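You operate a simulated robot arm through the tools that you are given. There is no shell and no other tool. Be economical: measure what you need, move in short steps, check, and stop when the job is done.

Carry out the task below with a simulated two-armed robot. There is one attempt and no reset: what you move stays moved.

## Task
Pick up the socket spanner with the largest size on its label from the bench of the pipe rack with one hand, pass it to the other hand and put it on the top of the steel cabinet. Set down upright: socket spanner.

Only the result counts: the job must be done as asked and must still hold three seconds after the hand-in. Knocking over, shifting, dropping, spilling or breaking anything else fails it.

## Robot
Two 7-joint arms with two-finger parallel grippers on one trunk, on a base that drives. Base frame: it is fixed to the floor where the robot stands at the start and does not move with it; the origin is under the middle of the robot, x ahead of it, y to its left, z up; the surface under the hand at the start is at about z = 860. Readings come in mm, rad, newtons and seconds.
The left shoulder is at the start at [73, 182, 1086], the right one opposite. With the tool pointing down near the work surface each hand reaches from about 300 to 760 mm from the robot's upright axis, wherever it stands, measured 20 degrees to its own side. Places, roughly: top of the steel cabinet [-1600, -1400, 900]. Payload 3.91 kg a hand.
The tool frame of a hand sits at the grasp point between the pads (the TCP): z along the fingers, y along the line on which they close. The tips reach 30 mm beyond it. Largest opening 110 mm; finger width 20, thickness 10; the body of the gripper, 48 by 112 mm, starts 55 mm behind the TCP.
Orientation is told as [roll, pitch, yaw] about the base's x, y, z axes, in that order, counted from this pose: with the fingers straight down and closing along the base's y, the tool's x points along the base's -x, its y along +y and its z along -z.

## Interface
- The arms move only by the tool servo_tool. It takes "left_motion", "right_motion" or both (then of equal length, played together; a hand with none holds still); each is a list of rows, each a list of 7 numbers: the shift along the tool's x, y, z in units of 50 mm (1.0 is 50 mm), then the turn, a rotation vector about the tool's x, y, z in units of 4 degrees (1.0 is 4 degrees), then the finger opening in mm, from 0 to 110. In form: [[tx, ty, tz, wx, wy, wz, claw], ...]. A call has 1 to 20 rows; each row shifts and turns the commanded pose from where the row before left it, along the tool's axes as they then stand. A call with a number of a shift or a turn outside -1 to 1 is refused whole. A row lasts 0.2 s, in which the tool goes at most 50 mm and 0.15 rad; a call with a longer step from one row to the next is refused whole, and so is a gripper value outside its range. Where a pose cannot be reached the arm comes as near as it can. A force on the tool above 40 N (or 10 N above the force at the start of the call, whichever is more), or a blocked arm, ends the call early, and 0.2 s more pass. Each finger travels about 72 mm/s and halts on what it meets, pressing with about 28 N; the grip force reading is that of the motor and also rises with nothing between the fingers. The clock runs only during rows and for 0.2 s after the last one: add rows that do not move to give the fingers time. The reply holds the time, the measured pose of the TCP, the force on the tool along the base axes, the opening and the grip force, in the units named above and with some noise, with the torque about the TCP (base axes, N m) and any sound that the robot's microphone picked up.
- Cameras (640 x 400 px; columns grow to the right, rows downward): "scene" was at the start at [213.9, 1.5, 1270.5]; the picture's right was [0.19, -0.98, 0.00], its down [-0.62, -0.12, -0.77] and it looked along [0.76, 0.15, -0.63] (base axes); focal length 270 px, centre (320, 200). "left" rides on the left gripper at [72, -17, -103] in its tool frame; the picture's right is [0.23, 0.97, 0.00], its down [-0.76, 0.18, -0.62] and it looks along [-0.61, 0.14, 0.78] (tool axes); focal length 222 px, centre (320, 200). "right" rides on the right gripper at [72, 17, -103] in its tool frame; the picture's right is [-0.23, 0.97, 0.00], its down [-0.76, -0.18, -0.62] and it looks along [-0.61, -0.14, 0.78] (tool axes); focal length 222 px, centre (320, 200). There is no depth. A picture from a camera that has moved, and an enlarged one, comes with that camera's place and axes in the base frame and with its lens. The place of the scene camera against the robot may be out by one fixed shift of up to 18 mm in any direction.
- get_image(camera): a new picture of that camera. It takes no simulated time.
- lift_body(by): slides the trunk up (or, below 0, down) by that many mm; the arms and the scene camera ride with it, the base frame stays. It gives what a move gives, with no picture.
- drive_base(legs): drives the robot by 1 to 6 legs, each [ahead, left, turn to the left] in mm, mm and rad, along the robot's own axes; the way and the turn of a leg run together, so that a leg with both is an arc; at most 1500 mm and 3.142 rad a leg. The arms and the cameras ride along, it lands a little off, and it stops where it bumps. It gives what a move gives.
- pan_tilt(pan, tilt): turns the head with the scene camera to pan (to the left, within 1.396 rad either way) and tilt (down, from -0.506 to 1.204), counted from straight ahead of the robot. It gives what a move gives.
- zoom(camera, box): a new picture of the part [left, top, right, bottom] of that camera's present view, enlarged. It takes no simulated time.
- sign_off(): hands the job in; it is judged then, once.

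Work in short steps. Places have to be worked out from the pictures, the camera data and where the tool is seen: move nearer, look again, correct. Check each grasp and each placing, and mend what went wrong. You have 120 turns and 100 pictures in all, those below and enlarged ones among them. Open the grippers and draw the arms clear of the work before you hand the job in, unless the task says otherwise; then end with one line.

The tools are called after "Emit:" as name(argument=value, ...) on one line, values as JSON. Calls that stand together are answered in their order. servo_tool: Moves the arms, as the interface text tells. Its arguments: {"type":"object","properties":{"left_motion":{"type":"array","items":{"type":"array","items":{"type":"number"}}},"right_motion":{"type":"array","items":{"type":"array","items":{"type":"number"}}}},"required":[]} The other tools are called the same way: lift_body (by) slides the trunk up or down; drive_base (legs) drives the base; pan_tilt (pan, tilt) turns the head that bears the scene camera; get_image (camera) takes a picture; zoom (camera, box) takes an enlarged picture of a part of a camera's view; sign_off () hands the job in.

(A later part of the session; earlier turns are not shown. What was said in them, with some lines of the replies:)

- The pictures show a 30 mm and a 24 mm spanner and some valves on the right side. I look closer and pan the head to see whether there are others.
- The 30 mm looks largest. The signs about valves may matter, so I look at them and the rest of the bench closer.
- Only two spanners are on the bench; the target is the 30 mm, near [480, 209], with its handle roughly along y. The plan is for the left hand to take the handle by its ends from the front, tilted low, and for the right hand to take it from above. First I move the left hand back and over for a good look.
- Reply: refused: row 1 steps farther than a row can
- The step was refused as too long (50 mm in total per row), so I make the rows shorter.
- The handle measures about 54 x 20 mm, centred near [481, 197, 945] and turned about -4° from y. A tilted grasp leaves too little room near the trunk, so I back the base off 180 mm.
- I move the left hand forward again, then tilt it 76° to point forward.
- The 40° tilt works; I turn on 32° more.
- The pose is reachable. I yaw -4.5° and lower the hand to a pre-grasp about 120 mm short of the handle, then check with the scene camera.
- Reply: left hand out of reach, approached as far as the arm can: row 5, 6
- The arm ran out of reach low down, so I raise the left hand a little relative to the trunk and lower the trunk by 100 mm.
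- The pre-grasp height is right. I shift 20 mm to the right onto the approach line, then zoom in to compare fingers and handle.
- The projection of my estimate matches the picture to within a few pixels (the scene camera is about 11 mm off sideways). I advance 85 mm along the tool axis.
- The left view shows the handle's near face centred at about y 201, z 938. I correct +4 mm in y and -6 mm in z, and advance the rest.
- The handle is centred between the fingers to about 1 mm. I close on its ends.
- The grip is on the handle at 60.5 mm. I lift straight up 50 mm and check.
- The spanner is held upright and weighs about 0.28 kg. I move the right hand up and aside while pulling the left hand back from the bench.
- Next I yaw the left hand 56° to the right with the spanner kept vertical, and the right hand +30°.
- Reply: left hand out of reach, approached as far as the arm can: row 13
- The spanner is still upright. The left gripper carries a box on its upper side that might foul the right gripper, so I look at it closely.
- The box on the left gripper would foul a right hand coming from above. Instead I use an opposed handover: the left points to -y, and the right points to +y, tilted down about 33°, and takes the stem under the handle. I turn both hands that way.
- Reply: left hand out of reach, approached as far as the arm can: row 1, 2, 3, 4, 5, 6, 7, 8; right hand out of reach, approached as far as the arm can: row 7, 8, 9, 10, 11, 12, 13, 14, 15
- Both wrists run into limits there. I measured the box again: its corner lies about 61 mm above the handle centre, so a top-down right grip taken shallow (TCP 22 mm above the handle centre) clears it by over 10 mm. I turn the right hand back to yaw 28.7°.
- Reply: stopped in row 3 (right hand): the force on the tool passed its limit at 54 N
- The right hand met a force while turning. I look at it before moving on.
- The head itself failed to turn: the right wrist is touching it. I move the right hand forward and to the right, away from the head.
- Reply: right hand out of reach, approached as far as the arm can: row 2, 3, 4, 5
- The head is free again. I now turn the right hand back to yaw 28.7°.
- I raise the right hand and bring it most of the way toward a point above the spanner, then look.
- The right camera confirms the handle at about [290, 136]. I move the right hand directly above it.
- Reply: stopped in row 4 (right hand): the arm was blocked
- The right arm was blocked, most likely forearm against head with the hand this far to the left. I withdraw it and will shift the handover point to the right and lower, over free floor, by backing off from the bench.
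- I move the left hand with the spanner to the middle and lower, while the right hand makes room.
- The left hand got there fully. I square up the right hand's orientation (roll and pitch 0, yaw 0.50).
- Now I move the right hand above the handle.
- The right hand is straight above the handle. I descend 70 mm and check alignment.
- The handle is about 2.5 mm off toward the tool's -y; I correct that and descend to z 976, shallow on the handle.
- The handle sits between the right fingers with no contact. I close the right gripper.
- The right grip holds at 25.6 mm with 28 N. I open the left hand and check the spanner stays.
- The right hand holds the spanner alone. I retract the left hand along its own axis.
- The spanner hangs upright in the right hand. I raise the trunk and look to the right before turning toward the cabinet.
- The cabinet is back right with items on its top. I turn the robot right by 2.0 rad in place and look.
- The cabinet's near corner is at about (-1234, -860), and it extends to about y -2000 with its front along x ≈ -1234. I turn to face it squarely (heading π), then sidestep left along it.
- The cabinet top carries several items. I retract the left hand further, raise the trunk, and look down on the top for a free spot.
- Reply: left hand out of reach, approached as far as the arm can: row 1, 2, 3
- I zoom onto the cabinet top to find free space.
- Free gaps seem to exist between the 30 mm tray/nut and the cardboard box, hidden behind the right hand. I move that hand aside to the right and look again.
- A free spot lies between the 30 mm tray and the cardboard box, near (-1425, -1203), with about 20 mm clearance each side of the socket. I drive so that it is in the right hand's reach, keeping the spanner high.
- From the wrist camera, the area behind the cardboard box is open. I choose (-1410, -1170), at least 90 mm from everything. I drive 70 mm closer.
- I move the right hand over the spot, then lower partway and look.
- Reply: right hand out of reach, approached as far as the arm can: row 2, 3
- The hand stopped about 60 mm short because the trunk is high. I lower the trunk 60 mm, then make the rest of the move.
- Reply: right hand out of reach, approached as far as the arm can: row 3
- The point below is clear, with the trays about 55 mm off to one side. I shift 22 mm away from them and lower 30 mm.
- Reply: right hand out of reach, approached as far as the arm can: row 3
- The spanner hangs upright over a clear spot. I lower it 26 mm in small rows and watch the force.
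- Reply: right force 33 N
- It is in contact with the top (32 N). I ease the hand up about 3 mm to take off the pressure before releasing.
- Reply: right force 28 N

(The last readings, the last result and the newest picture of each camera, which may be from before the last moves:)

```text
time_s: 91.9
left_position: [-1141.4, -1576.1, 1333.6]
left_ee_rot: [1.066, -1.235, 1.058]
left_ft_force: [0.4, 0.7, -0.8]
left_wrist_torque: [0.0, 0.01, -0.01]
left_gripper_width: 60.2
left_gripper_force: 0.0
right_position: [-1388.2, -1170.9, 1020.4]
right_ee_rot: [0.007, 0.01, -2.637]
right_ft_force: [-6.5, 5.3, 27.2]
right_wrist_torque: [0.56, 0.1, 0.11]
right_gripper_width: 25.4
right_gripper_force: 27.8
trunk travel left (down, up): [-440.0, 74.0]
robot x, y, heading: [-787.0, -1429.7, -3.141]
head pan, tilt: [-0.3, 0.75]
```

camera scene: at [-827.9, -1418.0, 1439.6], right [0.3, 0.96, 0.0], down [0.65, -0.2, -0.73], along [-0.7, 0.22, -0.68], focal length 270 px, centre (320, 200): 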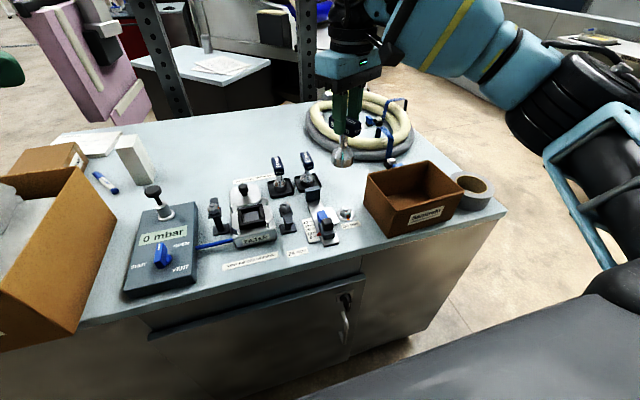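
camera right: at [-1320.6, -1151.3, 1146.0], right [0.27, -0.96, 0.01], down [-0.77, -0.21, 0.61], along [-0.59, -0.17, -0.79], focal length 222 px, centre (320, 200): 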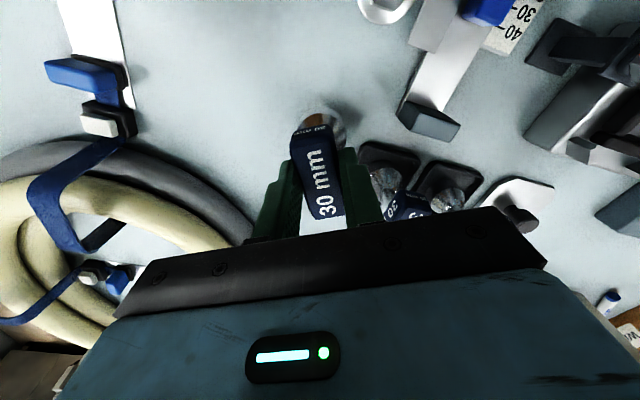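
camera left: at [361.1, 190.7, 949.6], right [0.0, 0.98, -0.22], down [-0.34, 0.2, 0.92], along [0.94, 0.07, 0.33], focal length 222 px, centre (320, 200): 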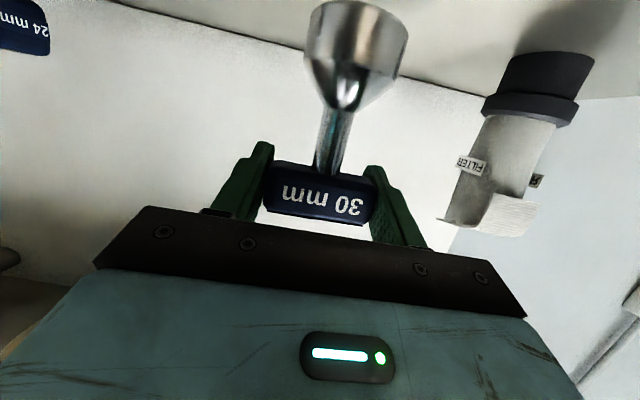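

Emit:
servo_tool(right_motion=[[0, 0, -0.06, 0, 0, 0, 5], [0, 0, -0.04, 0, 0, 0, 5], [0, 0, 0, 0, 0, 0, 5]])

```text
time_s: 92.7
left_position: [-1142.5, -1576.0, 1334.2]
left_ee_rot: [1.058, -1.238, 1.065]
left_ft_force: [-0.1, -1.0, 0.3]
left_wrist_torque: [0.04, 0.0, -0.01]
left_gripper_width: 60.2
left_gripper_force: 0.0
right_position: [-1388.6, -1170.8, 1020.9]
right_ee_rot: [0.01, 0.019, -2.641]
right_ft_force: [-4.3, 2.0, 4.6]
right_wrist_torque: [0.25, 0.6, -0.03]
right_gripper_width: 25.6
right_gripper_force: 28.3
trunk travel left (down, up): [-440.0, 74.0]
robot x, y, heading: [-783.9, -1427.6, -3.138]
head pan, tilt: [-0.3, 0.75]
```

Only about 5 N is left. I open the fingers slowly, to 44 mm.

Emit:
servo_tool(right_motion=[[0, 0, 0, 0, 0, 0, 26], [0, 0, 0, 0, 0, 0, 29], [0, 0, 0, 0, 0, 0, 34], [0, 0, 0, 0, 0, 0, 40], [0, 0, 0, 0, 0, 0, 46], [0, 0, 0, 0, 0, 0, 46]])

Emit:
zoom(camera="scene", box=[300, 120, 420, 210])

Emit:
get_image(camera="right")

```text
time_s: 94.1
left_position: [-1142.9, -1576.0, 1334.8]
left_ee_rot: [1.059, -1.238, 1.062]
left_ft_force: [-0.3, 0.7, -1.3]
left_wrist_torque: [0.02, -0.03, 0.02]
left_gripper_width: 60.1
left_gripper_force: 0.0
right_position: [-1390.2, -1170.7, 1022.1]
right_ee_rot: [0.01, 0.015, -2.638]
right_ft_force: [0.4, 0.7, -0.4]
right_wrist_torque: [0.03, 0.0, 0.0]
right_gripper_width: 46.1
right_gripper_force: 0.0
trunk travel left (down, up): [-440.0, 74.0]
robot x, y, heading: [-787.0, -1428.2, -3.135]
head pan, tilt: [-0.3, 0.75]
```

```text
4.44 times, centred on (360, 165) of scene
camera zoom: at [-957.8, -1418.3, 1367.5], right [0.29, 0.96, 0.0], down [0.65, -0.2, -0.73], along [-0.7, 0.22, -0.68], focal length 1198 px, centre (142, 356)
```

zoom: 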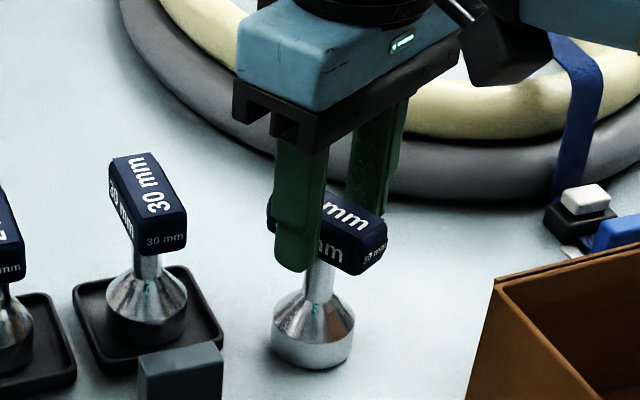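

```text
40 pictures are left
camera right: at [-1321.2, -1151.9, 1126.9], right [0.27, -0.96, 0.01], down [-0.76, -0.21, 0.61], along [-0.59, -0.17, -0.79], focal length 222 px, centre (320, 200)
```

right: 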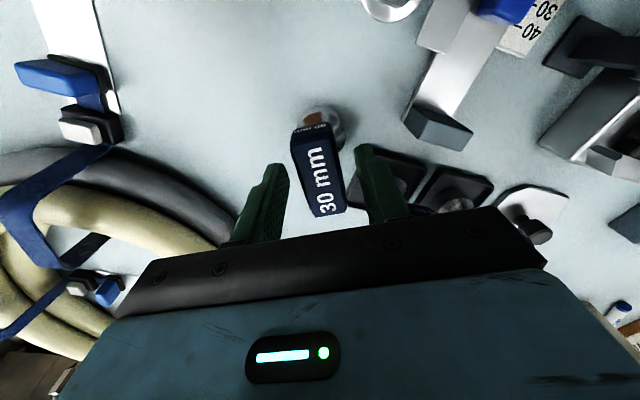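

It stands upright with the fingers clear on both sides. I raise the right hand straight up.

Emit:
servo_tool(right_motion=[[0, 0, -0.3, 0, 0, 0, 46], [0, 0, -0.5, 0, 0, 0, 46], [0, 0, -0.6, 0, 0, 0, 46], [0, 0, 0, 0, 0, 0, 46]])

Emit:
get_image(camera="scene")

```text
time_s: 95.1
left_position: [-1142.8, -1575.5, 1333.8]
left_ee_rot: [1.06, -1.237, 1.06]
left_ft_force: [0.2, 0.8, -0.6]
left_wrist_torque: [0.01, -0.01, -0.02]
left_gripper_width: 60.0
left_gripper_force: 0.1
right_position: [-1388.3, -1171.5, 1062.2]
right_ee_rot: [0.011, 0.016, -2.64]
right_ft_force: [-0.2, -0.1, 0.6]
right_wrist_torque: [-0.01, 0.0, -0.02]
right_gripper_width: 46.0
right_gripper_force: 0.0
right hand out of reach, approached as far as the arm can: row 3
trunk travel left (down, up): [-440.0, 74.0]
robot x, y, heading: [-785.6, -1429.8, -3.141]
head pan, tilt: [-0.3, 0.75]
```

```text
39 pictures are left
camera scene: at [-957.7, -1418.3, 1367.5], right [0.29, 0.96, 0.0], down [0.65, -0.2, -0.73], along [-0.7, 0.22, -0.68], focal length 270 px, centre (320, 200)
```

scene: 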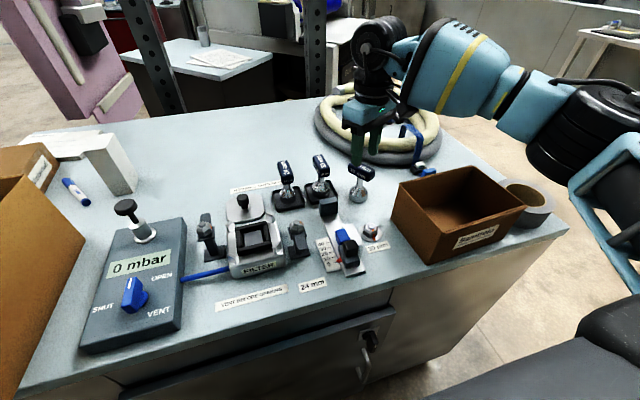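

The fingers are above the handle, but the arm is at its reach limit. I raise the trunk 70 mm and back the base away.

Emit:
lift_body(by=70)

Emit:
drive_base(legs=[[-350, 0, 0]])

Emit:
zoom(camera="scene", box=[220, 60, 480, 240])

```text
time_s: 96.2
left_position: [-1131.6, -1575.7, 1414.2]
left_ee_rot: [1.133, -1.225, 0.996]
left_ft_force: [-0.1, -0.3, 0.8]
left_wrist_torque: [-0.01, 0.03, 0.01]
left_gripper_width: 60.1
left_gripper_force: 0.1
right_position: [-1354.8, -1170.5, 1271.1]
right_ee_rot: [-0.108, -0.192, -2.632]
right_ft_force: [0.5, -0.6, -0.3]
right_wrist_torque: [-0.01, -0.04, -0.01]
right_gripper_width: 46.1
right_gripper_force: 0.0
trunk travel left (down, up): [-510.0, 4.0]
robot x, y, heading: [-783.7, -1427.7, -3.139]
head pan, tilt: [-0.3, 0.75]
```

```text
time_s: 98.5
left_position: [-785.4, -1574.2, 1414.1]
left_ee_rot: [1.135, -1.222, 0.987]
left_ft_force: [0.2, -0.6, -0.1]
left_wrist_torque: [0.0, -0.02, 0.02]
left_gripper_width: 59.9
left_gripper_force: 0.0
right_position: [-1006.2, -1167.5, 1272.8]
right_ee_rot: [-0.105, -0.197, -2.637]
right_ft_force: [-0.9, -0.4, -0.7]
right_wrist_torque: [-0.02, 0.02, -0.01]
right_gripper_width: 46.1
right_gripper_force: 0.1
trunk travel left (down, up): [-510.0, 4.0]
robot x, y, heading: [-437.9, -1428.1, 3.138]
head pan, tilt: [-0.3, 0.75]
```

```text
2.22 times, centred on (350, 150) of scene
camera zoom: at [-534.2, -1418.1, 1449.2], right [0.3, 0.95, 0.0], down [0.65, -0.2, -0.73], along [-0.7, 0.22, -0.68], focal length 599 px, centre (253, 311)
```

zoom: 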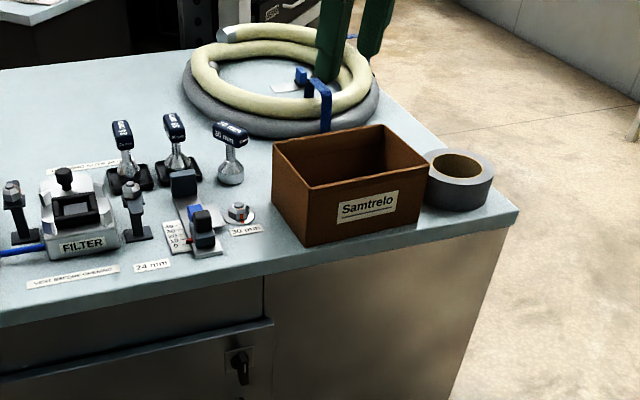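

The 30 mm spanner stands upright on the cabinet top, nothing else has moved, and both hands are open and clear. I hand the job in.

Emit:
sign_off()

```text
The job is handed in.
```

The 30 mm socket spanner was picked up with the left hand, passed to the right and set down upright on top of the steel cabinet, with nothing else seen to be disturbed in the last pictures.
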